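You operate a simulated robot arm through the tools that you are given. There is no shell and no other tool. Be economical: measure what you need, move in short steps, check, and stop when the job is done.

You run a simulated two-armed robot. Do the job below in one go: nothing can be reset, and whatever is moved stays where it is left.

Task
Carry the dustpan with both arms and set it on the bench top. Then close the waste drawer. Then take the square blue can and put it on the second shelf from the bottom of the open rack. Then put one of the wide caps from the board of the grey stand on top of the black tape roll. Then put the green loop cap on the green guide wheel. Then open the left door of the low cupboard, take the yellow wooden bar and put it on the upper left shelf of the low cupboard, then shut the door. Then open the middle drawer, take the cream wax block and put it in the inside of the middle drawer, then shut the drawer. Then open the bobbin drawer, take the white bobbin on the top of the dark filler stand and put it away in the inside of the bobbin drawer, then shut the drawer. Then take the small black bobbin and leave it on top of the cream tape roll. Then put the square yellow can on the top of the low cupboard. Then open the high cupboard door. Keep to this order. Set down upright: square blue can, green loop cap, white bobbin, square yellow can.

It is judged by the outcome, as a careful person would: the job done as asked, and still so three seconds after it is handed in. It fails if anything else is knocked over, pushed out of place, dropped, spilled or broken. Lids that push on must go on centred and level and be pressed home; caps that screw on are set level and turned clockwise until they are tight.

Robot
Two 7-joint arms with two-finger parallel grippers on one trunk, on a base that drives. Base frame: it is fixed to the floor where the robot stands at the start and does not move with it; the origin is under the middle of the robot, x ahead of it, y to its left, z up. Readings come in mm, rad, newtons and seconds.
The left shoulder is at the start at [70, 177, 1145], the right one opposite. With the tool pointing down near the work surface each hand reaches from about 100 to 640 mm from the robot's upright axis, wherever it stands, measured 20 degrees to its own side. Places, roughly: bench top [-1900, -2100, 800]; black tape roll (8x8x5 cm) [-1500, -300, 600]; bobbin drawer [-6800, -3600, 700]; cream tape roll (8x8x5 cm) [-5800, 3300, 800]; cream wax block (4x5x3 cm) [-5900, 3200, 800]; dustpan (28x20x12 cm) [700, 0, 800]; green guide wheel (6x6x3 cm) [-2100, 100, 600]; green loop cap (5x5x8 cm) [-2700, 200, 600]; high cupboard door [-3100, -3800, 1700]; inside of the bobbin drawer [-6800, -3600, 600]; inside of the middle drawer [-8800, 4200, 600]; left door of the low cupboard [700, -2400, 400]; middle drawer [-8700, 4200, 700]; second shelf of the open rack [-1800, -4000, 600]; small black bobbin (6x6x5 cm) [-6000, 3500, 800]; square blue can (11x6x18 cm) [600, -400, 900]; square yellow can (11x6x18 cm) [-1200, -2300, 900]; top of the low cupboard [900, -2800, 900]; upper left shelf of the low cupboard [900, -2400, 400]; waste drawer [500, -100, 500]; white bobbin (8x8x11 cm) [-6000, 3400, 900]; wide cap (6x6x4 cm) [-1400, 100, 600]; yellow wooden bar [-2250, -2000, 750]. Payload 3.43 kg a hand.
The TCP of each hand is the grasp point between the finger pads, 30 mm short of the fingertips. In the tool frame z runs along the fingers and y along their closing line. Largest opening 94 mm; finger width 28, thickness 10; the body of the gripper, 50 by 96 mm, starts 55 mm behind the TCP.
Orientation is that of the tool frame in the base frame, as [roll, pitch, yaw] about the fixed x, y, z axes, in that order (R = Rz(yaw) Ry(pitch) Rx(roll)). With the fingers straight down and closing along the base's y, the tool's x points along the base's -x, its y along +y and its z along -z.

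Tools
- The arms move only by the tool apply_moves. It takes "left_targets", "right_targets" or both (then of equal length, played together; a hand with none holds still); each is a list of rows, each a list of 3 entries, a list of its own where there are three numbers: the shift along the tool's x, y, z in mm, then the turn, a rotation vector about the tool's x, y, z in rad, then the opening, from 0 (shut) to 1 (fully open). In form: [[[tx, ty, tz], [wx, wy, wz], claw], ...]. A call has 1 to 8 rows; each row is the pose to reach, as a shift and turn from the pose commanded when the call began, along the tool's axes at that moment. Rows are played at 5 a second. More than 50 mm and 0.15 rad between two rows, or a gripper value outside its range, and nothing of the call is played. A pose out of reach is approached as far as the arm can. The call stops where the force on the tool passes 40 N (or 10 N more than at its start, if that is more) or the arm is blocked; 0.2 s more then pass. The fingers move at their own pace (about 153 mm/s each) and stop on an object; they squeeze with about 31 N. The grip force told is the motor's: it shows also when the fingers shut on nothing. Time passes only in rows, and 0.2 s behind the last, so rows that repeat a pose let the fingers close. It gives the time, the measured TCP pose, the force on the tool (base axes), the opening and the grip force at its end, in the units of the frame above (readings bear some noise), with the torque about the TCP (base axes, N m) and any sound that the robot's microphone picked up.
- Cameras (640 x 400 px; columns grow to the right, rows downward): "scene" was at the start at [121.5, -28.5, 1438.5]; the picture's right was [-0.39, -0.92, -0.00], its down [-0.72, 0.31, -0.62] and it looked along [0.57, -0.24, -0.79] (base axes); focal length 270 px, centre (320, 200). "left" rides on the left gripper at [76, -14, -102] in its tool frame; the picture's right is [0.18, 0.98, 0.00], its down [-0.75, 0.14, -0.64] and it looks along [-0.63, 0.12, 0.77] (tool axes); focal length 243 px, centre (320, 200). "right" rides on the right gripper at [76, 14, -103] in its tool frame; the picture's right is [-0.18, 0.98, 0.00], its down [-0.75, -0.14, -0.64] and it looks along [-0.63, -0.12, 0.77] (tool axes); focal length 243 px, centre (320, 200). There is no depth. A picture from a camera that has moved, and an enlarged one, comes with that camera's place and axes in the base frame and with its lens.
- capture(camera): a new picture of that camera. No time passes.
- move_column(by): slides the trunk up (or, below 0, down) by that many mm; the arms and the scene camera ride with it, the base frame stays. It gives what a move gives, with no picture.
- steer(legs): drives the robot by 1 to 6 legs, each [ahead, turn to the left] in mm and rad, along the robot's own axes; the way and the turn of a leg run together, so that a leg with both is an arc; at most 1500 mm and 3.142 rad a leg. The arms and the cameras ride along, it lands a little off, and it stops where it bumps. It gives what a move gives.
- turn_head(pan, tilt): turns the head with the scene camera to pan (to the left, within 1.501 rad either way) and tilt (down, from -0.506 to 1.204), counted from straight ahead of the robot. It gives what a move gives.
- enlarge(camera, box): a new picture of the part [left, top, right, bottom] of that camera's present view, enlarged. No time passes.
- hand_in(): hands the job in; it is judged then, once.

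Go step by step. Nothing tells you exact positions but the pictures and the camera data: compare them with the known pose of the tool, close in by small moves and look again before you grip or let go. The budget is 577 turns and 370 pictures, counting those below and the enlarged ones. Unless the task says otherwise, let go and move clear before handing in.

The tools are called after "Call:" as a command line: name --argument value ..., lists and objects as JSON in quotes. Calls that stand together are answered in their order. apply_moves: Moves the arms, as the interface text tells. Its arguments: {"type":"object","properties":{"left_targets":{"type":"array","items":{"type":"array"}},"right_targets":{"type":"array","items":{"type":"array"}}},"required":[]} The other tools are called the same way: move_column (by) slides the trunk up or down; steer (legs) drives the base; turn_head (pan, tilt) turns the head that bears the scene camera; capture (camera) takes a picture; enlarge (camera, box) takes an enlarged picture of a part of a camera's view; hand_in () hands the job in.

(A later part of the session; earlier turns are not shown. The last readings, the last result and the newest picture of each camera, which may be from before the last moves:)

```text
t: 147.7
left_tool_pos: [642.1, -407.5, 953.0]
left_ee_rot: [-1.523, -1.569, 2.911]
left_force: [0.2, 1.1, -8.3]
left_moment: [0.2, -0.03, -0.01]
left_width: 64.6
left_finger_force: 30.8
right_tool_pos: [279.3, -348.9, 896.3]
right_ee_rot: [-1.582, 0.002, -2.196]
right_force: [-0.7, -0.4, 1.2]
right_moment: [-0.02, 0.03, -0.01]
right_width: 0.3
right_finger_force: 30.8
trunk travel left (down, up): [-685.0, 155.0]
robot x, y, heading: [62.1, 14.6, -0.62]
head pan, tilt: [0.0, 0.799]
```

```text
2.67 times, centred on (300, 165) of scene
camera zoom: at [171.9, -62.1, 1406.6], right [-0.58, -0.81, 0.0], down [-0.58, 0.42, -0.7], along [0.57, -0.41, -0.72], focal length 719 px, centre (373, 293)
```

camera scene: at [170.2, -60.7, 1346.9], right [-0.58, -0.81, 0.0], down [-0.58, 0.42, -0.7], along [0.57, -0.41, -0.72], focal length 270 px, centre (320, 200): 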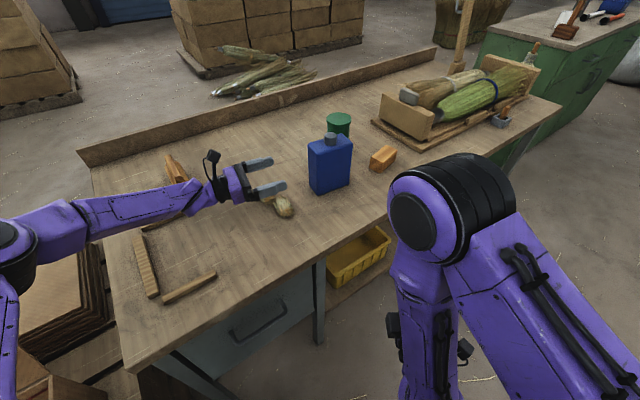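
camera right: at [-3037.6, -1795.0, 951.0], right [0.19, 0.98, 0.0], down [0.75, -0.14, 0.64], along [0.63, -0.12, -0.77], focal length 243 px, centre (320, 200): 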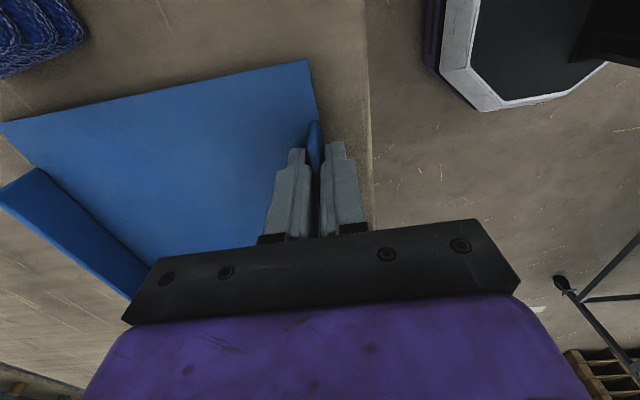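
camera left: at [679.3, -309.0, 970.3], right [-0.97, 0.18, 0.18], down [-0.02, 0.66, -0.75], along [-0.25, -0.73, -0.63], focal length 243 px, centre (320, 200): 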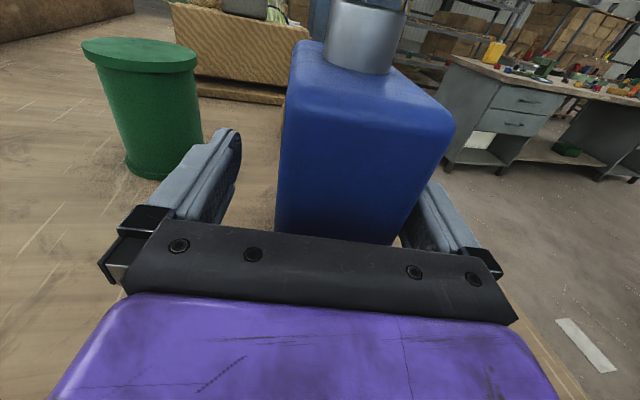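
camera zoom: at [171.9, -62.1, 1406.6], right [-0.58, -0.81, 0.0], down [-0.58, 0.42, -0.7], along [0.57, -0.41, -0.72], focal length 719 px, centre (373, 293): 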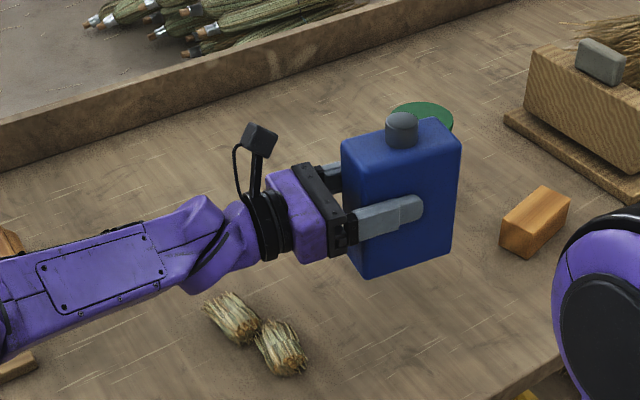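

The can is gripped and lifted. I'll raise it a bit more, back off, then turn the hand to point ahead with the can closer in.

Call:
move_column --by 60

Call:
steer --legs '[[-400, 0]]'

Call:
apply_moves --left_targets '[[[0, 0, -30], [0.145, 0, 0], 0], [[0, 0, -60], [0.29, 0, 0], 0], [[0, 0, -90], [0.435, 0, 0], 0], [[0, 0, -120], [0.58, 0, 0], 0], [[0, 0, -140], [0.725, 0, 0], 0], [[0, 0, -140], [0.87, 0, 0], 0], [[0, 0, -140], [1.0, 0, 0], 0], [[0, 0, -140], [1.13, 0, 0], 0]]'

Call:
capture --camera "scene"

```text
t: 148.7
left_tool_pos: [640.8, -407.8, 1012.6]
left_ee_rot: [-1.478, -1.569, 2.867]
left_force: [-0.4, -0.3, -8.7]
left_moment: [0.18, 0.01, 0.01]
left_width: 64.4
left_finger_force: 30.8
right_tool_pos: [278.9, -349.4, 956.2]
right_ee_rot: [-1.586, 0.001, -2.197]
right_force: [1.2, 0.3, 0.8]
right_moment: [0.04, 0.01, 0.03]
right_width: 0.0
right_finger_force: 31.4
trunk travel left (down, up): [-745.0, 95.0]
robot x, y, heading: [64.7, 20.6, -0.623]
head pan, tilt: [0.0, 0.799]
```

```text
t: 151.2
left_tool_pos: [313.6, -174.5, 1013.7]
left_ee_rot: [-1.435, -1.57, 2.817]
left_force: [0.9, -0.3, -7.9]
left_moment: [0.17, -0.04, 0.01]
left_width: 64.7
left_finger_force: 30.9
right_tool_pos: [-49.0, -115.8, 956.5]
right_ee_rot: [-1.584, 0.002, -2.199]
right_force: [0.6, 0.1, -0.6]
right_moment: [-0.01, -0.06, 0.01]
right_width: 0.0
right_finger_force: 30.2
trunk travel left (down, up): [-745.0, 95.0]
robot x, y, heading: [-261.5, 250.4, -0.623]
head pan, tilt: [0.0, 0.799]
```

```text
t: 153.0
left_tool_pos: [332.8, -43.0, 1014.6]
left_ee_rot: [0.507, -1.567, 1.72]
left_force: [-1.2, -0.5, -9.1]
left_moment: [0.11, 0.16, 0.0]
left_width: 64.5
left_finger_force: 31.3
left hand out of reach, approached as far as the arm can: row 3, 6, 7, 8
right_tool_pos: [-49.2, -115.5, 957.0]
right_ee_rot: [-1.584, 0.001, -2.199]
right_force: [0.2, 0.4, -0.5]
right_moment: [0.01, -0.02, 0.0]
right_width: 0.0
right_finger_force: 31.2
trunk travel left (down, up): [-745.0, 95.0]
robot x, y, heading: [-266.8, 250.9, -0.619]
head pan, tilt: [0.0, 0.799]
```

```text
316 pictures are left
camera scene: at [-155.2, 172.4, 1466.6], right [-0.59, -0.81, 0.0], down [-0.58, 0.42, -0.7], along [0.56, -0.41, -0.72], focal length 270 px, centre (320, 200)
```

scene: 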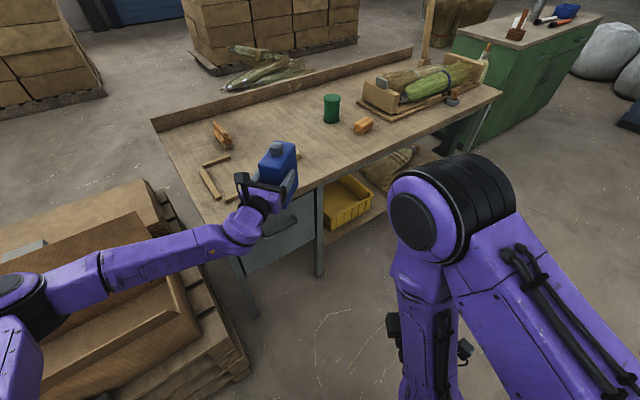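

The hand now points roughly ahead, limited to about -0.3 rad, which is fine. I'll drive south through the passage between bench 2 and the green cupboard, stopping to look.

Call:
steer --legs '[[0, -0.917], [1300, 0], [1300, 0]]'

Call:
turn_head --pan -0.6 --tilt 0.45

Call:
capture --camera "scene"

```text
t: 167.9
left_tool_pos: [-95.5, -2972.3, 1016.0]
left_ee_rot: [0.524, -1.568, 0.8]
left_force: [0.0, -0.7, -8.0]
left_moment: [0.23, -0.02, 0.01]
left_width: 64.7
left_finger_force: 31.4
right_tool_pos: [-390.5, -2718.0, 956.5]
right_ee_rot: [-1.585, 0.0, -3.098]
right_force: [0.4, 0.1, -0.3]
right_moment: [0.0, 0.01, -0.03]
right_width: 0.0
right_finger_force: 31.2
trunk travel left (down, up): [-745.0, 95.0]
robot x, y, heading: [-241.0, -2326.0, -1.523]
head pan, tilt: [0.0, 0.799]
```

```text
t: 168.9
left_tool_pos: [-94.7, -2972.1, 1015.2]
left_ee_rot: [0.621, -1.568, 0.705]
left_force: [0.2, -0.6, -8.0]
left_moment: [0.21, -0.11, -0.01]
left_width: 64.5
left_finger_force: 31.7
right_tool_pos: [-390.6, -2717.4, 956.8]
right_ee_rot: [-1.585, 0.002, -3.096]
right_force: [-0.7, -0.5, 0.5]
right_moment: [0.01, -0.02, -0.02]
right_width: 0.0
right_finger_force: 31.0
trunk travel left (down, up): [-745.0, 95.0]
robot x, y, heading: [-240.1, -2320.9, -1.525]
head pan, tilt: [-0.6, 0.45]
```

```text
315 pictures are left
camera scene: at [-282.7, -2451.2, 1497.1], right [-0.85, 0.53, 0.0], down [0.23, 0.37, -0.9], along [-0.47, -0.77, -0.44], focal length 270 px, centre (320, 200)
```

scene: 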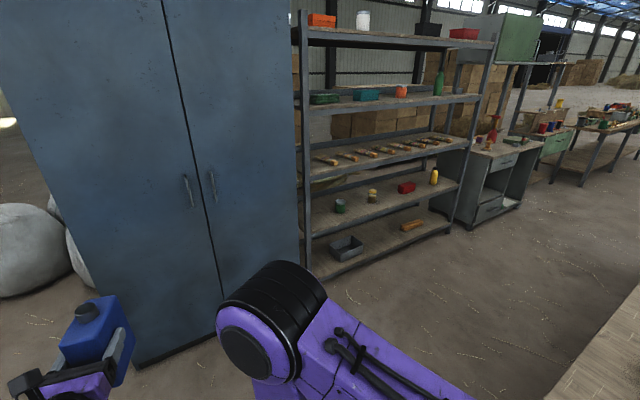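

The rack's second shelf has free room. I'll move the hand nearer the body, then drive round the bench's end into the aisle before the rack.

Call:
apply_moves --left_targets '[[[0, 0, -40], [0, 0, 0], 0], [[0, 0, -80], [0, 0, 0], 0], [[0, 0, -120], [0, 0, 0], 0], [[0, 0, -150], [0, 0, 0], 0]]'

Call:
steer --legs '[[350, 0], [0, -1.05], [800, 0], [0, -0.565]]'

Call:
turn_head --pan 1.3 --tilt 0.6

Call:
capture --camera "scene"

```text
t: 169.9
left_tool_pos: [-58.2, -2823.2, 1016.9]
left_ee_rot: [0.552, -1.563, 0.772]
left_force: [-0.2, 0.4, -7.7]
left_moment: [0.24, -0.09, 0.04]
left_width: 64.3
left_finger_force: 31.1
right_tool_pos: [-388.8, -2716.1, 957.4]
right_ee_rot: [-1.583, 0.001, -3.098]
right_force: [-0.5, 0.4, 0.4]
right_moment: [0.0, -0.02, 0.01]
right_width: 0.1
right_finger_force: 31.6
trunk travel left (down, up): [-745.0, 95.0]
robot x, y, heading: [-240.9, -2323.7, -1.523]
head pan, tilt: [-0.6, 0.45]
```

```text
t: 180.4
left_tool_pos: [-1429.5, -3237.2, 1016.6]
left_ee_rot: [0.597, -1.566, -0.903]
left_force: [-0.1, 0.7, -8.6]
left_moment: [-0.13, -0.2, 0.01]
left_width: 64.3
left_finger_force: 30.9
right_tool_pos: [-1302.8, -2912.7, 956.9]
right_ee_rot: [-1.582, 0.002, 1.555]
right_force: [-0.8, 0.5, 0.4]
right_moment: [-0.01, -0.02, 0.06]
right_width: 0.0
right_finger_force: 31.5
trunk travel left (down, up): [-745.0, 95.0]
robot x, y, heading: [-917.1, -3088.6, 3.131]
head pan, tilt: [-0.6, 0.45]
```

```text
t: 182.3
left_tool_pos: [-1429.4, -3237.9, 1015.5]
left_ee_rot: [0.678, -1.567, -0.982]
left_force: [-0.8, 0.3, -8.3]
left_moment: [-0.1, -0.22, 0.01]
left_width: 64.6
left_finger_force: 30.7
right_tool_pos: [-1303.8, -2913.3, 957.6]
right_ee_rot: [-1.582, 0.001, 1.555]
right_force: [0.1, 0.0, -0.8]
right_moment: [-0.02, 0.01, 0.03]
right_width: 0.2
right_finger_force: 31.0
trunk travel left (down, up): [-745.0, 95.0]
robot x, y, heading: [-917.4, -3087.3, 3.127]
head pan, tilt: [1.3, 0.6]
```

```text
314 pictures are left
camera scene: at [-991.0, -3170.8, 1483.6], right [-0.96, 0.28, 0.0], down [0.16, 0.54, -0.82], along [-0.23, -0.79, -0.57], focal length 270 px, centre (320, 200)
```

scene: 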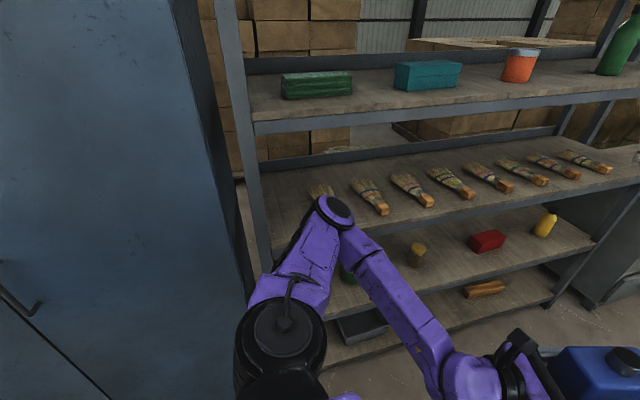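

Between the jar (x≈-1617) and the red box (x≈-1965) on the second shelf there is a good gap at x≈-1790. I'll drive along the aisle and turn to face the rack.

Call:
steer --legs '[[0, -0.068], [1180, 0], [0, 1.894]]'

Call:
turn_head --pan 0.2 --tilt 0.75

Call:
capture --camera "scene"

Call:
capture --camera "left"

```text
t: 193.3
left_tool_pos: [-1826.5, -3457.8, 1016.3]
left_ee_rot: [0.671, -1.567, 0.859]
left_force: [-0.3, 0.0, -7.9]
left_moment: [0.25, -0.04, 0.01]
left_width: 64.5
left_finger_force: 30.7
right_tool_pos: [-2172.5, -3418.2, 957.2]
right_ee_rot: [-1.585, 0.001, -2.893]
right_force: [0.8, 0.4, 0.0]
right_moment: [0.0, -0.03, -0.04]
right_width: 0.0
right_finger_force: 30.7
trunk travel left (down, up): [-745.0, 95.0]
robot x, y, heading: [-2103.7, -2998.3, -1.318]
head pan, tilt: [1.3, 0.6]
```

```text
t: 194.6
left_tool_pos: [-1827.1, -3457.5, 1016.4]
left_ee_rot: [0.762, -1.567, 0.768]
left_force: [-0.6, 0.3, -7.8]
left_moment: [0.19, 0.01, -0.01]
left_width: 64.5
left_finger_force: 31.3
right_tool_pos: [-2172.3, -3418.9, 957.7]
right_ee_rot: [-1.585, 0.002, -2.896]
right_force: [0.3, -0.1, -0.1]
right_moment: [-0.01, -0.01, 0.06]
right_width: 0.3
right_finger_force: 31.2
trunk travel left (down, up): [-745.0, 95.0]
robot x, y, heading: [-2108.5, -3002.5, -1.316]
head pan, tilt: [0.201, 0.75]
```

```text
313 pictures are left
camera scene: at [-2053.1, -3124.6, 1470.7], right [-0.9, -0.44, 0.0], down [-0.3, 0.61, -0.73], along [0.32, -0.66, -0.68], focal length 270 px, centre (320, 200)
```

scene: 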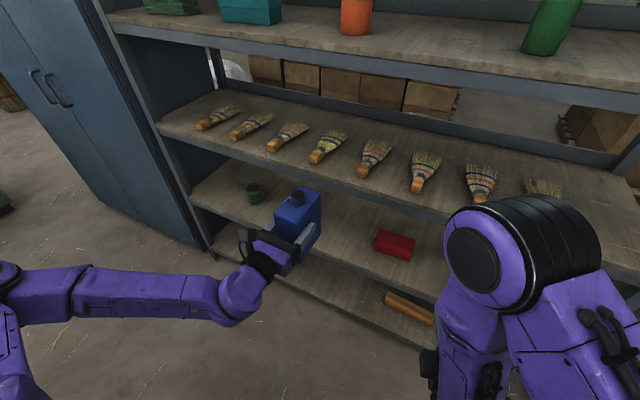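

```text
312 pictures are left
camera left: at [-1808.4, -3355.9, 1091.6], right [-0.98, 0.04, 0.19], down [-0.12, 0.65, -0.75], along [-0.15, -0.76, -0.63], focal length 243 px, centre (320, 200)
```

left: 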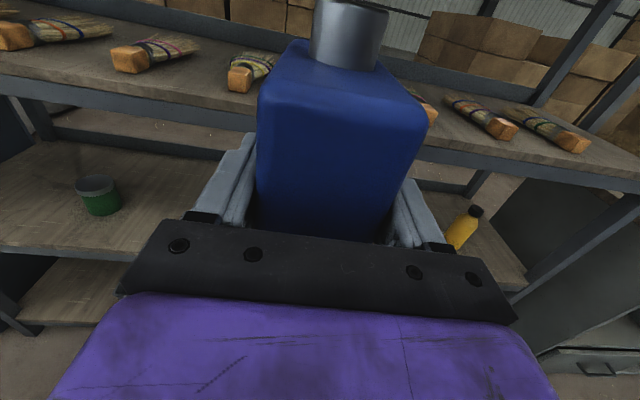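

Call:
enlarge --camera "scene" --box '[150, 120, 470, 320]'

```text
2.00 times, centred on (310, 220) of scene
camera zoom: at [-2053.1, -3124.6, 1470.7], right [-0.9, -0.44, 0.0], down [-0.3, 0.61, -0.73], along [0.32, -0.66, -0.68], focal length 539 px, centre (340, 160)
```

zoom: 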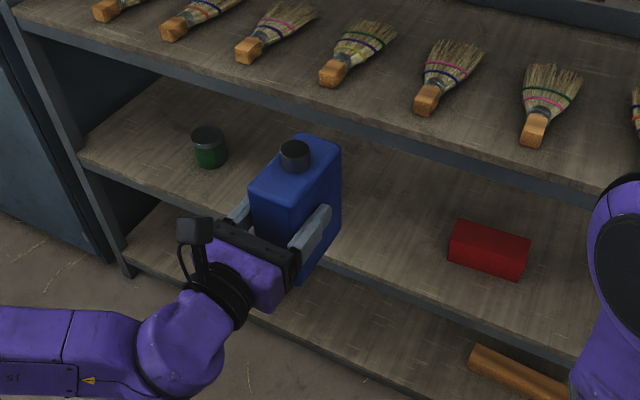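

Triangulation gives the shelf fronts at y≈-3815, the second shelf top at z≈420 and the third at ≈880. The widest free gap is between the green cup (x≈-1220) and the jar (x≈-1735), so I'll aim for x≈-1480.

Call:
steer --legs '[[0, 0.81], [367, 0], [0, -0.76]]'

Call:
move_column --by -440

Call:
turn_head --pan 0.2 --tilt 0.6

Call:
capture --camera "scene"

Call:
capture --camera "left"

```text
t: 201.1
left_tool_pos: [-1480.3, -3630.4, 1016.2]
left_ee_rot: [0.795, -1.568, 0.786]
left_force: [0.1, -0.3, -8.8]
left_moment: [0.2, -0.01, -0.01]
left_width: 64.5
left_finger_force: 31.1
right_tool_pos: [-1824.3, -3610.1, 957.5]
right_ee_rot: [-1.584, -0.001, -2.846]
right_force: [-0.7, 0.0, -0.5]
right_moment: [-0.03, 0.0, 0.03]
right_width: 0.0
right_finger_force: 30.6
trunk travel left (down, up): [-745.0, 95.0]
robot x, y, heading: [-1777.0, -3187.5, -1.268]
head pan, tilt: [0.201, 0.75]
```

```text
refused: -440 is not a number from -400 to 400
```

```text
t: 201.8
left_tool_pos: [-1477.8, -3631.1, 1015.6]
left_ee_rot: [1.056, -1.567, 0.523]
left_force: [0.4, 0.1, -8.7]
left_moment: [0.21, 0.0, -0.01]
left_width: 64.4
left_finger_force: 30.8
right_tool_pos: [-1824.5, -3609.8, 957.1]
right_ee_rot: [-1.583, 0.004, -2.844]
right_force: [-0.4, -0.1, -0.1]
right_moment: [0.0, 0.01, -0.01]
right_width: 0.0
right_finger_force: 31.2
trunk travel left (down, up): [-745.0, 95.0]
robot x, y, heading: [-1776.3, -3188.6, -1.273]
head pan, tilt: [0.201, 0.6]
```

```text
310 pictures are left
camera scene: at [-1718.8, -3315.3, 1483.5], right [-0.88, -0.48, 0.0], down [-0.27, 0.5, -0.82], along [0.4, -0.72, -0.57], focal length 270 px, centre (320, 200)
```

scene: 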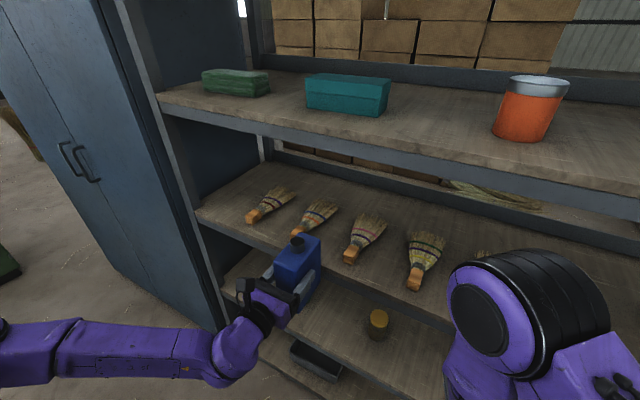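

```text
309 pictures are left
camera left: at [-1465.2, -3529.0, 1091.4], right [-0.98, -0.01, 0.19], down [-0.15, 0.64, -0.75], along [-0.11, -0.77, -0.63], focal length 243 px, centre (320, 200)
```

left: 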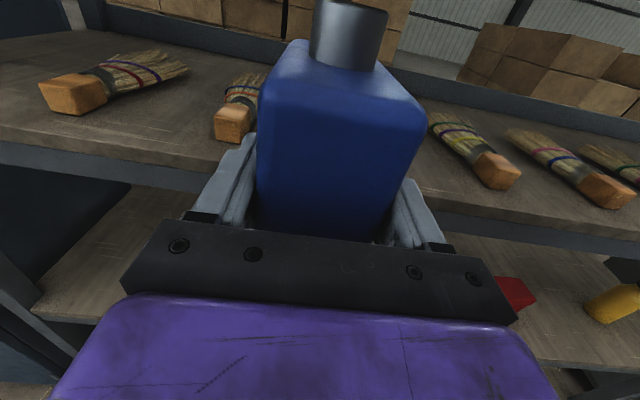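

Call:
move_column --by -400

Call:
capture --camera "left"

Call:
capture --camera "scene"

```text
t: 205.6
left_tool_pos: [-1478.9, -3630.4, 615.0]
left_ee_rot: [0.851, -1.568, 0.732]
left_force: [-0.8, 0.4, -7.7]
left_moment: [0.23, 0.01, 0.0]
left_width: 64.6
left_finger_force: 31.0
right_tool_pos: [-1824.8, -3610.0, 557.5]
right_ee_rot: [-1.583, 0.002, -2.845]
right_force: [-0.9, 0.8, -0.1]
right_moment: [0.0, -0.01, 0.01]
right_width: 0.0
right_finger_force: 30.9
trunk travel left (down, up): [-345.0, 495.0]
robot x, y, heading: [-1778.1, -3188.5, -1.263]
head pan, tilt: [0.201, 0.6]
```

```text
308 pictures are left
camera left: at [-1465.5, -3528.5, 691.6], right [-0.98, -0.01, 0.19], down [-0.15, 0.64, -0.75], along [-0.11, -0.77, -0.63], focal length 243 px, centre (320, 200)
```

left: 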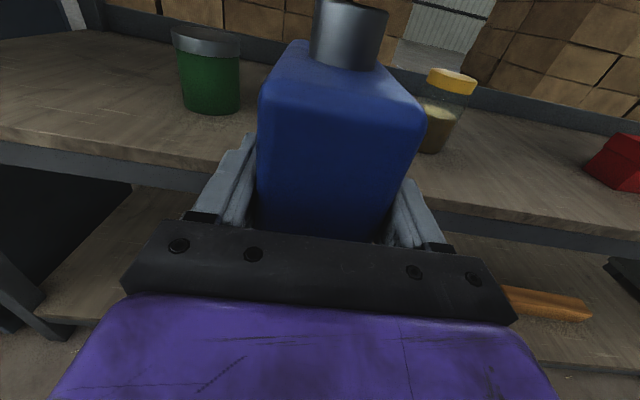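

```text
307 pictures are left
camera scene: at [-1718.9, -3314.8, 1083.6], right [-0.88, -0.48, 0.0], down [-0.27, 0.5, -0.82], along [0.4, -0.72, -0.57], focal length 270 px, centre (320, 200)
```

scene: 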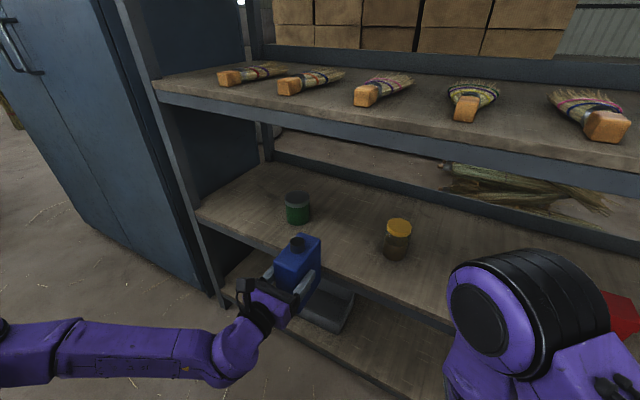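

Seen from here the second shelf is at z≈495, with the cup at x≈-1294 and the jar at x≈-1737. The can clears the shelf by about 25 mm, so I'll drive a little closer and reach in.

Call:
steer --legs '[[120, 0]]'

Call:
apply_moves --left_targets '[[[0, 10, 40], [0, 0, 0], 0], [[0, 20, 80], [0, 0, 0], 0], [[0, 30, 115], [0, 0, 0], 0], [[0, 30, 145], [0, 0, 0], 0]]'

Call:
capture --camera "left"

Call:
capture --camera "scene"

```text
t: 206.7
left_tool_pos: [-1461.4, -3688.0, 621.1]
left_ee_rot: [0.376, -1.557, 1.198]
left_force: [7.5, 28.0, 10.5]
left_moment: [1.08, 0.03, -0.45]
left_width: 64.6
left_finger_force: 31.1
right_tool_pos: [-1805.6, -3670.9, 557.5]
right_ee_rot: [-1.578, 0.004, -2.847]
right_force: [0.3, 0.4, 0.5]
right_moment: [-0.02, -0.01, 0.06]
right_width: 0.1
right_finger_force: 31.2
trunk travel left (down, up): [-345.0, 495.0]
robot x, y, heading: [-1759.1, -3253.7, -1.261]
head pan, tilt: [0.201, 0.6]
stopped in leg 1: the force on the tool passed its limit at 185 N (the readings are from after the stop); the commanded pose is now the measured one
```

```text
t: 206.9
left_tool_pos: [-1462.1, -3688.6, 620.0]
left_ee_rot: [0.594, -1.562, 0.982]
left_force: [5.5, 30.2, 7.8]
left_moment: [1.4, 0.14, -0.64]
left_width: 64.6
left_finger_force: 30.9
right_tool_pos: [-1805.1, -3671.1, 558.2]
right_ee_rot: [-1.58, 0.003, -2.847]
right_force: [-0.2, 0.5, -0.1]
right_moment: [0.01, -0.03, 0.01]
right_width: 0.3
right_finger_force: 31.0
trunk travel left (down, up): [-345.0, 495.0]
robot x, y, heading: [-1758.3, -3252.4, -1.255]
head pan, tilt: [0.201, 0.6]
stopped in row 1 (left hand): the force on the tool passed its limit at 104 N (the readings are from after the stop); the commanded pose is now the measured one
```

```text
306 pictures are left
camera left: at [-1449.2, -3585.3, 695.0], right [-0.98, 0.0, 0.19], down [-0.15, 0.63, -0.76], along [-0.12, -0.77, -0.62], focal length 243 px, centre (320, 200)
```

left: 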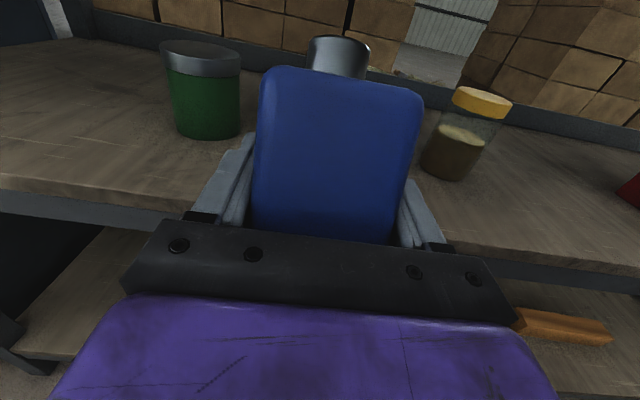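

```text
305 pictures are left
camera scene: at [-1698.4, -3372.4, 1084.1], right [-0.87, -0.49, 0.0], down [-0.28, 0.49, -0.83], along [0.41, -0.72, -0.56], focal length 270 px, centre (320, 200)
```

scene: 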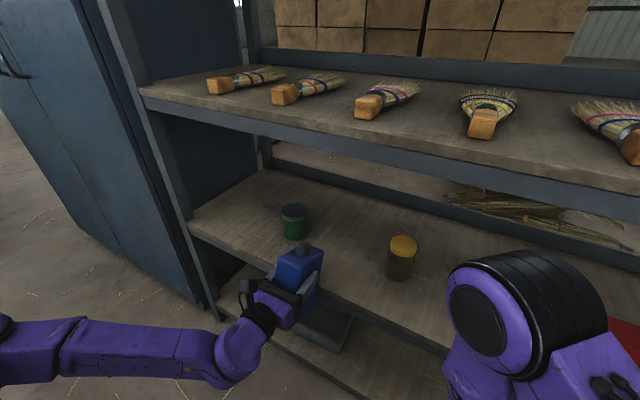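

The can touched the shelf's front edge: the edge is nearer (y≈-3750) and higher (≈538) than I estimated. I'll back off at once and check the can in the grip.

Call:
steer --legs '[[-120, 0]]'

Call:
capture --camera "left"

Call:
enlarge --camera "scene" --box '[200, 200, 380, 350]'

```text
t: 208.1
left_tool_pos: [-1497.1, -3579.3, 617.3]
left_ee_rot: [0.694, -1.564, 0.883]
left_force: [0.4, -0.3, -8.0]
left_moment: [0.08, 0.0, 0.03]
left_width: 64.4
left_finger_force: 31.0
right_tool_pos: [-1841.8, -3560.2, 555.0]
right_ee_rot: [-1.582, 0.004, -2.848]
right_force: [0.5, -0.2, 0.6]
right_moment: [-0.02, -0.02, -0.01]
right_width: 0.2
right_finger_force: 31.6
trunk travel left (down, up): [-345.0, 495.0]
robot x, y, heading: [-1793.9, -3141.5, -1.263]
head pan, tilt: [0.201, 0.6]
```

```text
304 pictures are left
camera left: at [-1484.3, -3476.2, 693.7], right [-0.98, -0.01, 0.19], down [-0.15, 0.64, -0.76], along [-0.12, -0.77, -0.63], focal length 243 px, centre (320, 200)
```

left: 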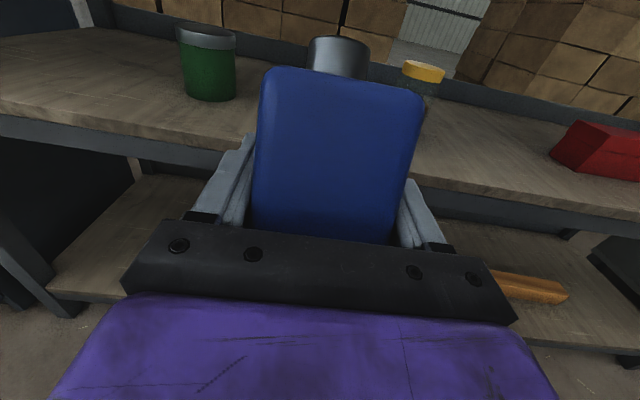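

```text
2.67 times, centred on (290, 275) of scene
camera zoom: at [-1734.2, -3264.1, 1083.7], right [-0.87, -0.49, 0.0], down [-0.28, 0.49, -0.82], along [0.4, -0.72, -0.57], focal length 719 px, centre (400, 0)
```

zoom: 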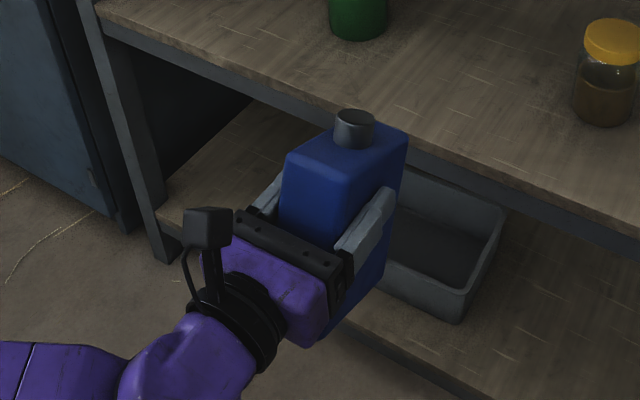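

The can has tilted in the grip by roughly 0.27 rad, with its top leaning forward. I'll pitch the hand up to right it, raise 45 mm, and check again.

Call:
apply_moves --left_targets '[[[0, 0, 0], [0, 0.135, 0], 0], [[0, 0, 0], [0, 0.27, 0], 0]]'

Call:
move_column --by 45

Call:
enlarge --camera "scene" --box '[200, 200, 380, 350]'

Call:
capture --camera "left"

```text
t: 208.7
left_tool_pos: [-1498.3, -3578.5, 616.5]
left_ee_rot: [0.018, -1.298, 1.558]
left_force: [-0.5, 0.0, -8.2]
left_moment: [0.14, 0.02, 0.02]
left_width: 64.7
left_finger_force: 31.1
right_tool_pos: [-1841.0, -3561.0, 556.1]
right_ee_rot: [-1.586, 0.005, -2.847]
right_force: [0.1, -0.4, 0.4]
right_moment: [-0.01, 0.0, -0.01]
right_width: 0.0
right_finger_force: 30.0
trunk travel left (down, up): [-345.0, 495.0]
robot x, y, heading: [-1796.6, -3142.9, -1.257]
head pan, tilt: [0.201, 0.6]
```

```text
t: 209.6
left_tool_pos: [-1497.1, -3578.3, 661.6]
left_ee_rot: [0.021, -1.296, 1.56]
left_force: [-0.6, 0.1, -9.0]
left_moment: [0.12, -0.02, -0.01]
left_width: 64.3
left_finger_force: 31.1
right_tool_pos: [-1840.3, -3561.2, 601.4]
right_ee_rot: [-1.585, 0.002, -2.846]
right_force: [0.0, 0.0, 0.4]
right_moment: [0.02, 0.0, 0.0]
right_width: 0.3
right_finger_force: 31.2
trunk travel left (down, up): [-390.0, 450.0]
robot x, y, heading: [-1794.9, -3139.2, -1.262]
head pan, tilt: [0.201, 0.6]
```

```text
2.67 times, centred on (290, 275) of scene
camera zoom: at [-1733.7, -3265.1, 1128.5], right [-0.87, -0.49, 0.0], down [-0.28, 0.49, -0.82], along [0.4, -0.72, -0.57], focal length 719 px, centre (400, 0)
```

zoom: 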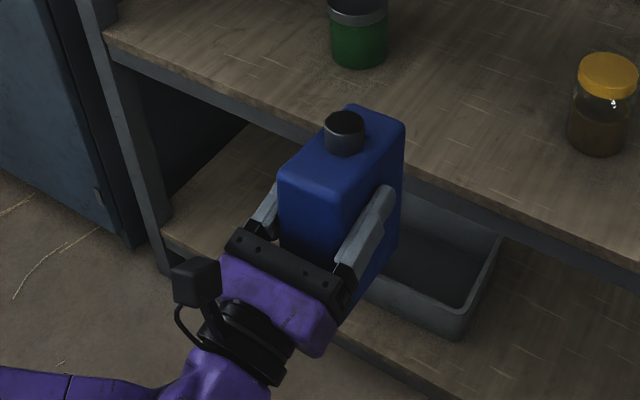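

```text
301 pictures are left
camera left: at [-1484.6, -3460.2, 707.5], right [-0.98, 0.04, 0.18], down [-0.15, 0.41, -0.9], along [-0.11, -0.91, -0.4], focal length 243 px, centre (320, 200)
```

left: 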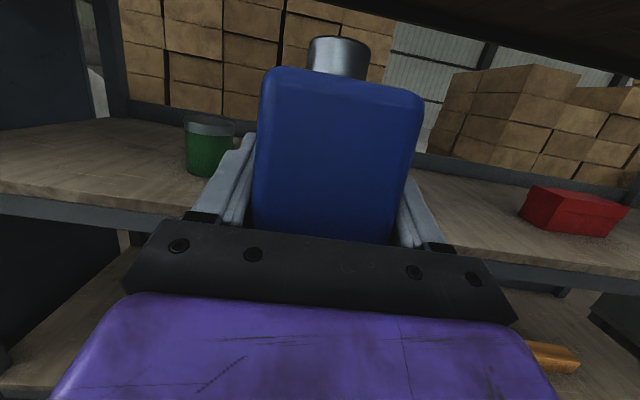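

The can is nearly upright again. The edge is now triangulated at y≈-3747, z≈527, so the can has about 40 mm of clearance. Driving in gently.

Call:
steer --legs '[[140, 0]]'

Call:
capture --camera "scene"

```text
t: 210.9
left_tool_pos: [-1453.0, -3713.5, 661.5]
left_ee_rot: [0.017, -1.3, 1.563]
left_force: [0.2, -0.7, -8.1]
left_moment: [0.08, -0.04, 0.0]
left_width: 64.2
left_finger_force: 30.6
right_tool_pos: [-1797.7, -3695.5, 600.4]
right_ee_rot: [-1.585, 0.004, -2.845]
right_force: [0.8, -0.1, -0.3]
right_moment: [-0.03, 0.0, 0.02]
right_width: 0.1
right_finger_force: 30.4
trunk travel left (down, up): [-390.0, 450.0]
robot x, y, heading: [-1752.1, -3275.9, -1.26]
head pan, tilt: [0.201, 0.6]
```

```text
300 pictures are left
camera scene: at [-1690.2, -3399.9, 1128.4], right [-0.87, -0.49, 0.0], down [-0.28, 0.49, -0.82], along [0.4, -0.72, -0.57], focal length 270 px, centre (320, 200)
```

scene: 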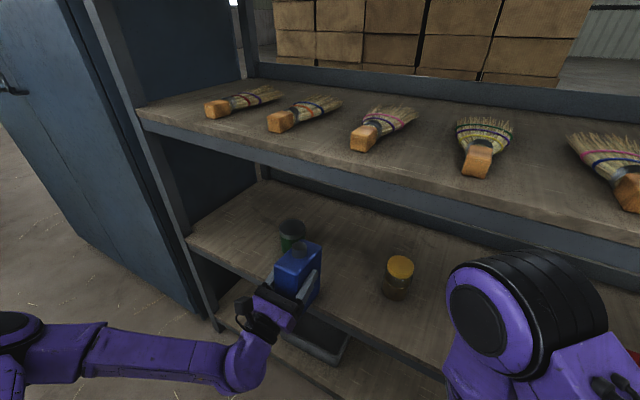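

Call:
apply_moves --left_targets '[[[-10, 8, 37], [0, 0.02, 0], 0], [[-20, 16, 74], [0, 0.04, 0], 0], [[-30, 22, 110], [0, 0.05, 0], 0]]'

Call:
capture --camera "left"

Call:
enlarge --camera "scene" --box '[200, 190, 440, 350]'

```text
t: 211.7
left_tool_pos: [-1477.7, -3826.0, 660.2]
left_ee_rot: [0.015, -1.25, 1.563]
left_force: [0.1, -0.1, -7.2]
left_moment: [0.14, 0.02, -0.01]
left_width: 64.6
left_finger_force: 30.5
right_tool_pos: [-1797.3, -3695.6, 600.9]
right_ee_rot: [-1.585, 0.006, -2.845]
right_force: [0.2, 0.1, -0.7]
right_moment: [-0.05, 0.0, 0.02]
right_width: 0.1
right_finger_force: 31.0
trunk travel left (down, up): [-390.0, 450.0]
robot x, y, heading: [-1749.1, -3269.8, -1.26]
head pan, tilt: [0.201, 0.6]
```

```text
299 pictures are left
camera left: at [-1464.8, -3705.5, 699.6], right [-0.98, 0.05, 0.18], down [-0.15, 0.37, -0.92], along [-0.11, -0.93, -0.36], focal length 243 px, centre (320, 200)
```

left: 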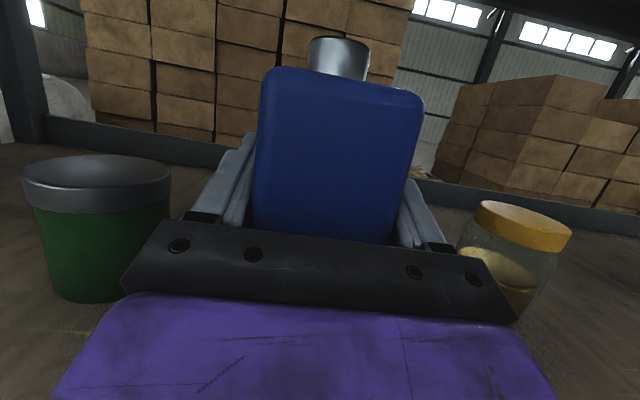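

```text
2.50 times, centred on (320, 270) of scene
camera zoom: at [-1690.9, -3399.8, 1128.5], right [-0.87, -0.49, 0.0], down [-0.28, 0.49, -0.82], along [0.4, -0.72, -0.57], focal length 674 px, centre (320, 25)
```

zoom: 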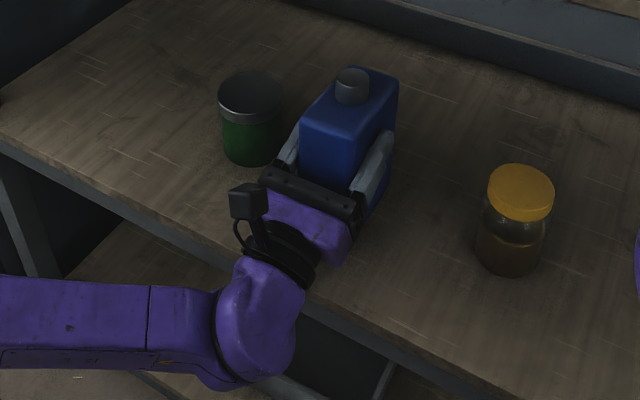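

Call:
apply_moves --left_targets '[[[0, 20, 0], [0, 0, 0], 0]]'

Call:
move_column --by -25

Call:
move_column --by -10

Call:
enlarge --camera "scene" --box '[200, 190, 440, 350]'

```text
t: 212.1
left_tool_pos: [-1497.5, -3825.8, 661.5]
left_ee_rot: [0.011, -1.248, 1.568]
left_force: [0.2, 0.6, -8.8]
left_moment: [0.1, -0.02, -0.01]
left_width: 64.6
left_finger_force: 31.6
right_tool_pos: [-1798.1, -3694.5, 601.7]
right_ee_rot: [-1.584, 0.004, -2.846]
right_force: [0.0, -0.1, -0.2]
right_moment: [0.0, -0.01, -0.01]
right_width: 0.1
right_finger_force: 30.6
trunk travel left (down, up): [-390.0, 450.0]
robot x, y, heading: [-1753.2, -3273.0, -1.258]
head pan, tilt: [0.201, 0.6]
```

```text
t: 212.8
left_tool_pos: [-1498.1, -3823.3, 642.0]
left_ee_rot: [0.003, -1.235, 1.579]
left_force: [1.7, 1.0, 24.7]
left_moment: [0.5, -1.1, -0.88]
left_width: 64.6
left_finger_force: 30.9
right_tool_pos: [-1797.7, -3692.9, 578.0]
right_ee_rot: [-1.579, 0.007, -2.844]
right_force: [0.0, -0.2, 0.1]
right_moment: [0.0, 0.0, 0.01]
right_width: 0.0
right_finger_force: 31.5
trunk travel left (down, up): [-365.0, 475.0]
robot x, y, heading: [-1756.0, -3274.9, -1.262]
head pan, tilt: [0.201, 0.6]
```

```text
t: 213.4
left_tool_pos: [-1497.8, -3824.7, 628.6]
left_ee_rot: [0.01, -1.243, 1.571]
left_force: [0.9, 0.4, 21.6]
left_moment: [-0.11, -0.43, -0.55]
left_width: 64.2
left_finger_force: 31.2
right_tool_pos: [-1798.6, -3694.1, 568.3]
right_ee_rot: [-1.579, 0.005, -2.845]
right_force: [0.0, 0.5, 0.1]
right_moment: [0.02, 0.02, -0.03]
right_width: 0.0
right_finger_force: 31.4
trunk travel left (down, up): [-355.0, 485.0]
robot x, y, heading: [-1751.5, -3269.5, -1.261]
head pan, tilt: [0.201, 0.6]
```

```text
2.50 times, centred on (320, 270) of scene
camera zoom: at [-1692.3, -3395.7, 1094.0], right [-0.87, -0.49, 0.0], down [-0.28, 0.49, -0.83], along [0.41, -0.72, -0.56], focal length 674 px, centre (320, 25)
```

zoom: 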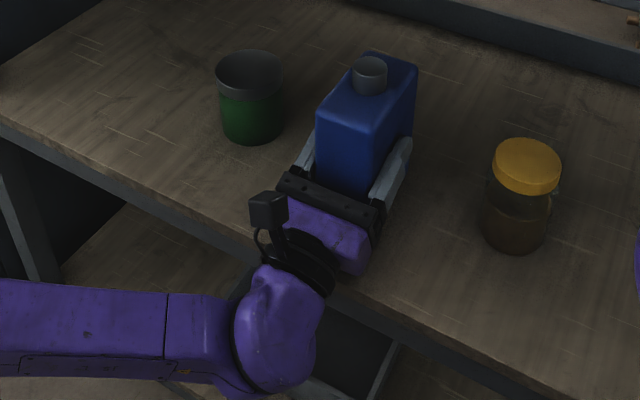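

The can is pressed flat onto the shelf. I'll open and draw the hand straight back.

Call:
apply_moves --left_targets '[[[0, 0, 0], [0, 0, 0], 0.85], [[0, 0, 0], [0, 0, 0], 0.9], [[0, 0, 0], [0, 0, 0], 0.9]]'

Call:
enlarge --camera "scene" --box '[200, 190, 440, 350]'

```text
t: 214.2
left_tool_pos: [-1496.4, -3825.8, 626.4]
left_ee_rot: [0.012, -1.25, 1.567]
left_force: [0.2, -0.5, 0.4]
left_moment: [0.0, 0.0, -0.01]
left_width: 84.5
left_finger_force: 0.0
right_tool_pos: [-1796.7, -3696.1, 565.8]
right_ee_rot: [-1.582, 0.004, -2.844]
right_force: [0.6, 0.1, 0.3]
right_moment: [0.02, 0.01, -0.02]
right_width: 0.0
right_finger_force: 30.6
trunk travel left (down, up): [-355.0, 485.0]
robot x, y, heading: [-1752.2, -3273.9, -1.26]
head pan, tilt: [0.201, 0.6]
```

```text
2.50 times, centred on (320, 270) of scene
camera zoom: at [-1691.1, -3398.4, 1093.6], right [-0.87, -0.49, 0.0], down [-0.28, 0.49, -0.82], along [0.4, -0.72, -0.57], focal length 674 px, centre (320, 25)
```

zoom: 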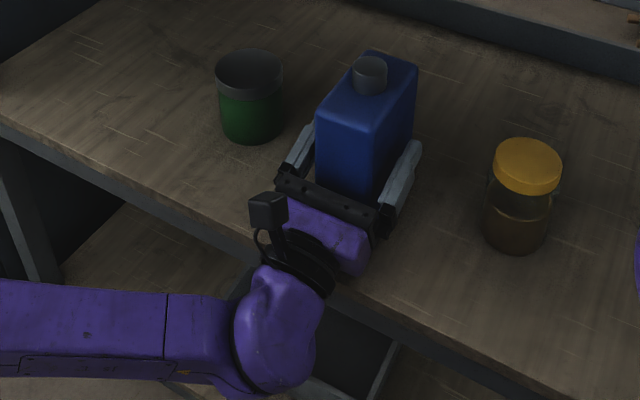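

Standing and upright. Now I'll retract.

Call:
apply_moves --left_targets '[[[12, 0, -36], [0, 0, 0], 0.9], [[25, 0, -75], [0, 0, 0], 0.9], [[38, 0, -113], [0, 0, 0], 0.9], [[50, 0, -150], [0, 0, 0], 0.9]]'

Call:
steer --legs '[[-200, 0]]'

Call:
capture --camera "scene"

```text
t: 215.2
left_tool_pos: [-1497.3, -3669.1, 626.7]
left_ee_rot: [0.013, -1.246, 1.569]
left_force: [-0.4, -0.5, 0.7]
left_moment: [-0.02, 0.05, 0.01]
left_width: 84.3
left_finger_force: 0.1
right_tool_pos: [-1796.8, -3695.0, 566.0]
right_ee_rot: [-1.584, 0.003, -2.844]
right_force: [-0.3, 0.2, 0.9]
right_moment: [0.01, -0.02, -0.02]
right_width: 0.0
right_finger_force: 31.2
trunk travel left (down, up): [-355.0, 485.0]
robot x, y, heading: [-1757.3, -3273.5, -1.261]
head pan, tilt: [0.201, 0.6]
```

```text
t: 216.8
left_tool_pos: [-1557.4, -3483.3, 625.9]
left_ee_rot: [0.011, -1.246, 1.568]
left_force: [-0.5, 0.1, -0.1]
left_moment: [0.01, -0.01, 0.0]
left_width: 84.7
left_finger_force: 0.1
right_tool_pos: [-1856.8, -3507.9, 566.5]
right_ee_rot: [-1.582, 0.003, -2.842]
right_force: [0.8, 1.0, -0.3]
right_moment: [-0.04, 0.0, 0.03]
right_width: 0.0
right_finger_force: 30.6
trunk travel left (down, up): [-355.0, 485.0]
robot x, y, heading: [-1814.8, -3087.9, -1.261]
head pan, tilt: [0.201, 0.6]
```

```text
295 pictures are left
camera scene: at [-1751.3, -3211.7, 1093.8], right [-0.87, -0.49, 0.0], down [-0.28, 0.49, -0.83], along [0.41, -0.72, -0.56], focal length 270 px, centre (320, 200)
```

scene: 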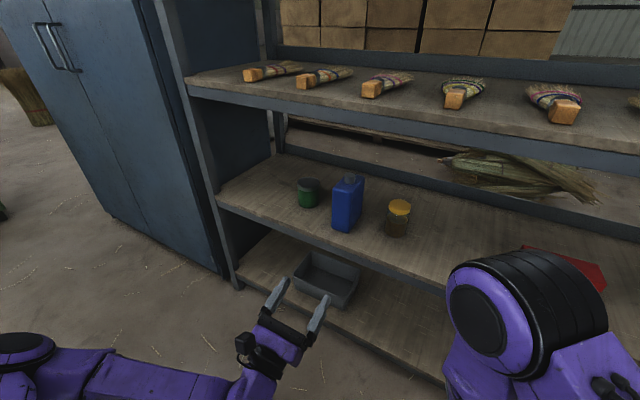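

The can stands on the second shelf. Next is the grey stand with the caps, so I'll raise the trunk and drive back round the bench's east end.

Call:
move_column --by 390

Call:
steer --legs '[[0, 1.26], [1300, 0], [0, 1.444], [1050, 0], [1050, 0], [0, 1.0]]'

Call:
turn_head --pan 0.2 --tilt 0.5

Call:
capture --camera "scene"

```text
t: 220.6
left_tool_pos: [-1557.7, -3484.1, 1015.1]
left_ee_rot: [0.012, -1.246, 1.566]
left_force: [-0.1, 0.2, -0.5]
left_moment: [0.01, 0.01, -0.01]
left_width: 84.8
left_finger_force: 0.0
right_tool_pos: [-1856.7, -3509.7, 956.0]
right_ee_rot: [-1.583, 0.004, -2.843]
right_force: [0.6, 0.4, 1.0]
right_moment: [-0.03, 0.01, -0.01]
right_width: 0.1
right_finger_force: 30.9
trunk travel left (down, up): [-745.0, 95.0]
robot x, y, heading: [-1811.3, -3091.5, -1.255]
head pan, tilt: [0.201, 0.6]
```

```text
t: 246.4
left_tool_pos: [-511.7, -841.9, 1015.7]
left_ee_rot: [0.012, -1.246, -1.066]
left_force: [-0.7, -0.8, -0.6]
left_moment: [0.05, -0.01, -0.01]
left_width: 84.7
left_finger_force: 0.0
right_tool_pos: [-264.1, -673.6, 955.2]
right_ee_rot: [-1.584, 0.004, 0.805]
right_force: [0.3, -0.6, -0.9]
right_moment: [0.01, 0.0, 0.02]
right_width: 0.3
right_finger_force: 30.7
trunk travel left (down, up): [-745.0, 95.0]
robot x, y, heading: [-98.2, -1061.0, 2.393]
head pan, tilt: [0.201, 0.6]
```

```text
t: 247.1
left_tool_pos: [-512.8, -843.1, 1015.8]
left_ee_rot: [0.014, -1.245, -1.067]
left_force: [0.9, 0.3, -0.5]
left_moment: [0.0, 0.0, -0.02]
left_width: 84.4
left_finger_force: 0.0
right_tool_pos: [-263.2, -674.1, 956.3]
right_ee_rot: [-1.584, 0.003, 0.804]
right_force: [0.2, 0.3, 0.9]
right_moment: [0.0, 0.01, 0.01]
right_width: 0.2
right_finger_force: 30.7
trunk travel left (down, up): [-745.0, 95.0]
robot x, y, heading: [-101.9, -1062.0, 2.388]
head pan, tilt: [0.201, 0.499]
```

```text
294 pictures are left
camera scene: at [-210.0, -980.9, 1492.7], right [0.52, 0.85, 0.0], down [0.41, -0.25, -0.88], along [-0.75, 0.46, -0.48], focal length 270 px, centre (320, 200)
```

scene: 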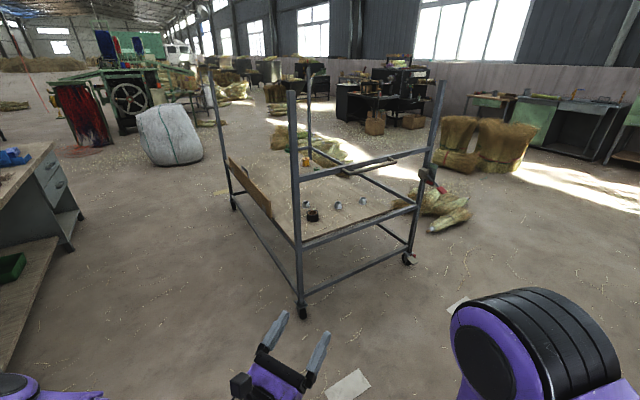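

Call:
enlarge --camera "scene" --box '[190, 60, 460, 330]'

```text
1.48 times, centred on (325, 195) of scene
camera zoom: at [-210.0, -980.9, 1492.7], right [0.52, 0.85, 0.0], down [0.41, -0.25, -0.88], along [-0.75, 0.46, -0.48], focal length 400 px, centre (313, 207)
```

zoom: 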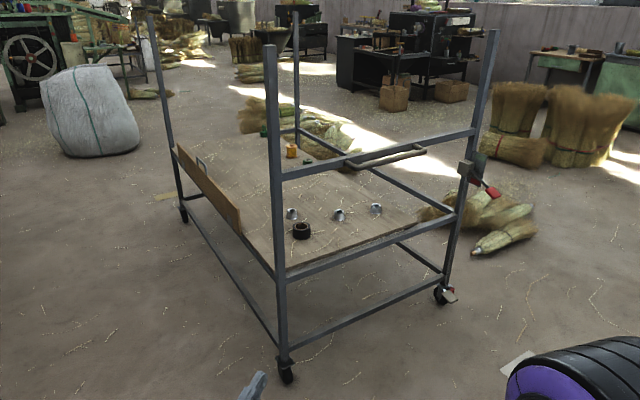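

The stand is a cart on casters: posts at about (-1315, -451) and (-1315, 527), deck at z≈555, black roll at (-1459, -275), and cap-like things at (-1637, -225), (-1510, -50) and (-1470, 142). I'll turn both hands to point down before approaching.

Call:
apply_moves --left_targets '[[[0, 0, -10], [0, -0.149, 0], 0.9], [[0, 0, -20], [0, -0.298, 0], 0.9], [[0, 0, -30], [0, -0.447, 0], 0.9], [[0, 0, -30], [0, -0.596, 0], 0.9], [[0, 0, -30], [0, -0.745, 0], 0.9], [[0, 0, -30], [0, -0.894, 0], 0.9], [[0, 0, -30], [0, -1.043, 0], 0.9], [[0, 0, -30], [0, -1.19, 0], 0.9]]' --right_targets '[[[12, -17, -10], [-0.149, 0, 0], 0], [[25, -35, -20], [-0.298, 0, 0], 0], [[37, -52, -30], [-0.447, 0, 0], 0], [[50, -70, -40], [-0.596, 0, 0], 0], [[62, -87, -50], [-0.745, 0, 0], 0], [[75, -105, -60], [-0.894, 0, 0], 0], [[87, -122, -70], [-1.043, 0, 0], 0], [[100, -140, -80], [-1.19, 0, 0], 0]]'

Call:
apply_moves --left_targets '[[[0, 0, 0], [0, -0.03, 0], 0.9], [[0, 0, 0], [0, -0.06, 0], 0.9], [[0, 0, 0], [0, -0.06, 0], 0.9]]' --right_targets '[[[0, 0, 0], [-0.13, 0, 0], 0], [[0, 0, 0], [-0.26, 0, 0], 0], [[0, 0, 0], [-0.38, 0, 0], 0]]'

Call:
turn_head --pan 0 --tilt 0.7

Call:
capture --camera "scene"

```text
t: 249.1
left_tool_pos: [-413.7, -883.9, 847.1]
left_ee_rot: [-2.762, -0.682, 1.758]
left_force: [-0.1, -0.8, 0.5]
left_moment: [0.01, -0.03, -0.01]
left_width: 84.7
left_finger_force: 0.1
left hand out of reach, approached as far as the arm can: row 3, 4, 5, 6, 7, 8
right_tool_pos: [-164.7, -619.5, 1125.9]
right_ee_rot: [-2.777, 0.001, 0.805]
right_force: [-0.6, 0.1, 0.3]
right_moment: [0.0, -0.03, -0.01]
right_width: 0.1
right_finger_force: 30.2
right hand out of reach, approached as far as the arm can: row 1, 2, 3, 4, 5, 6, 7, 8
trunk travel left (down, up): [-745.0, 95.0]
robot x, y, heading: [-95.7, -1061.1, 2.388]
head pan, tilt: [0.201, 0.499]
stopped in row 8 (left hand): the arm was blocked; the commanded pose is now the measured one
```

```text
t: 249.9
left_tool_pos: [-406.5, -893.9, 839.5]
left_ee_rot: [-2.751, -0.597, 1.735]
left_force: [0.7, 0.1, 0.3]
left_moment: [0.0, 0.04, 0.0]
left_width: 84.6
left_finger_force: 0.0
right_tool_pos: [-159.8, -620.9, 1125.9]
right_ee_rot: [3.128, 0.005, 0.806]
right_force: [-0.4, -0.1, -0.2]
right_moment: [-0.02, -0.01, 0.03]
right_width: 0.0
right_finger_force: 31.0
trunk travel left (down, up): [-745.0, 95.0]
robot x, y, heading: [-97.4, -1061.8, 2.386]
head pan, tilt: [0.201, 0.499]
```

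```text
t: 250.6
left_tool_pos: [-404.9, -893.0, 839.1]
left_ee_rot: [-2.749, -0.597, 1.736]
left_force: [-0.1, -0.4, 0.3]
left_moment: [0.04, -0.02, -0.02]
left_width: 84.5
left_finger_force: 0.1
right_tool_pos: [-161.2, -620.9, 1126.7]
right_ee_rot: [3.13, 0.002, 0.807]
right_force: [0.9, 0.1, -0.7]
right_moment: [-0.04, 0.0, 0.0]
right_width: 0.1
right_finger_force: 31.1
trunk travel left (down, up): [-745.0, 95.0]
robot x, y, heading: [-99.0, -1064.2, 2.391]
head pan, tilt: [0.0, 0.7]
```

```text
292 pictures are left
camera scene: at [-194.0, -970.1, 1475.1], right [0.68, 0.73, 0.0], down [0.47, -0.44, -0.77], along [-0.56, 0.52, -0.64], focal length 270 px, centre (320, 200)
```

scene: 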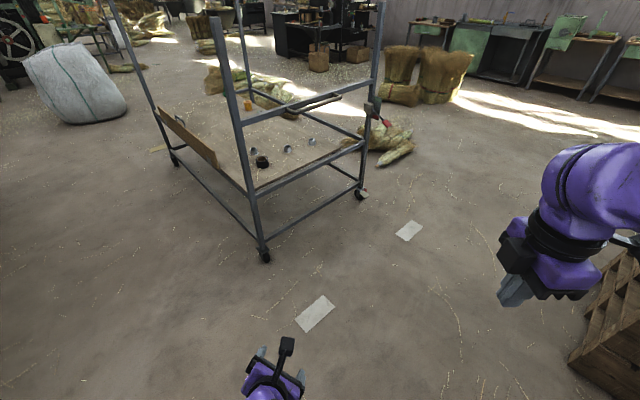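

The left wrist hit limits. I'll take it to a comfortable downward pose (tool x to the robot's right), moving forward and up.

Call:
apply_moves --left_targets '[[[24, -33, -2], [-0.07, -0.042, 0.11], 0.9], [[48, -66, -3], [-0.14, -0.084, 0.22], 0.9], [[72, -99, -5], [-0.21, -0.125, 0.331], 0.9], [[95, -131, -7], [-0.279, -0.167, 0.441], 0.9], [[95, -131, -7], [-0.349, -0.209, 0.552], 0.9], [[95, -131, -7], [-0.418, -0.251, 0.662], 0.9], [[95, -131, -7], [-0.488, -0.293, 0.772], 0.9], [[95, -131, -7], [-0.557, -0.334, 0.882], 0.9]]'

```text
t: 251.5
left_tool_pos: [-431.1, -838.3, 759.7]
left_ee_rot: [-2.572, -0.206, 1.5]
left_force: [-0.1, 1.1, 0.4]
left_moment: [0.01, 0.0, 0.02]
left_width: 84.8
left_finger_force: 0.0
left hand out of reach, approached as far as the arm can: row 1, 2, 3, 4
right_tool_pos: [-162.1, -619.3, 1125.0]
right_ee_rot: [3.128, 0.003, 0.806]
right_force: [0.2, -0.4, 0.5]
right_moment: [-0.01, -0.04, -0.01]
right_width: 0.0
right_finger_force: 30.9
trunk travel left (down, up): [-745.0, 95.0]
robot x, y, heading: [-99.0, -1065.7, 2.389]
head pan, tilt: [0.0, 0.7]
stopped in row 4 (left hand): the arm was blocked; the commanded pose is now the measured one
```

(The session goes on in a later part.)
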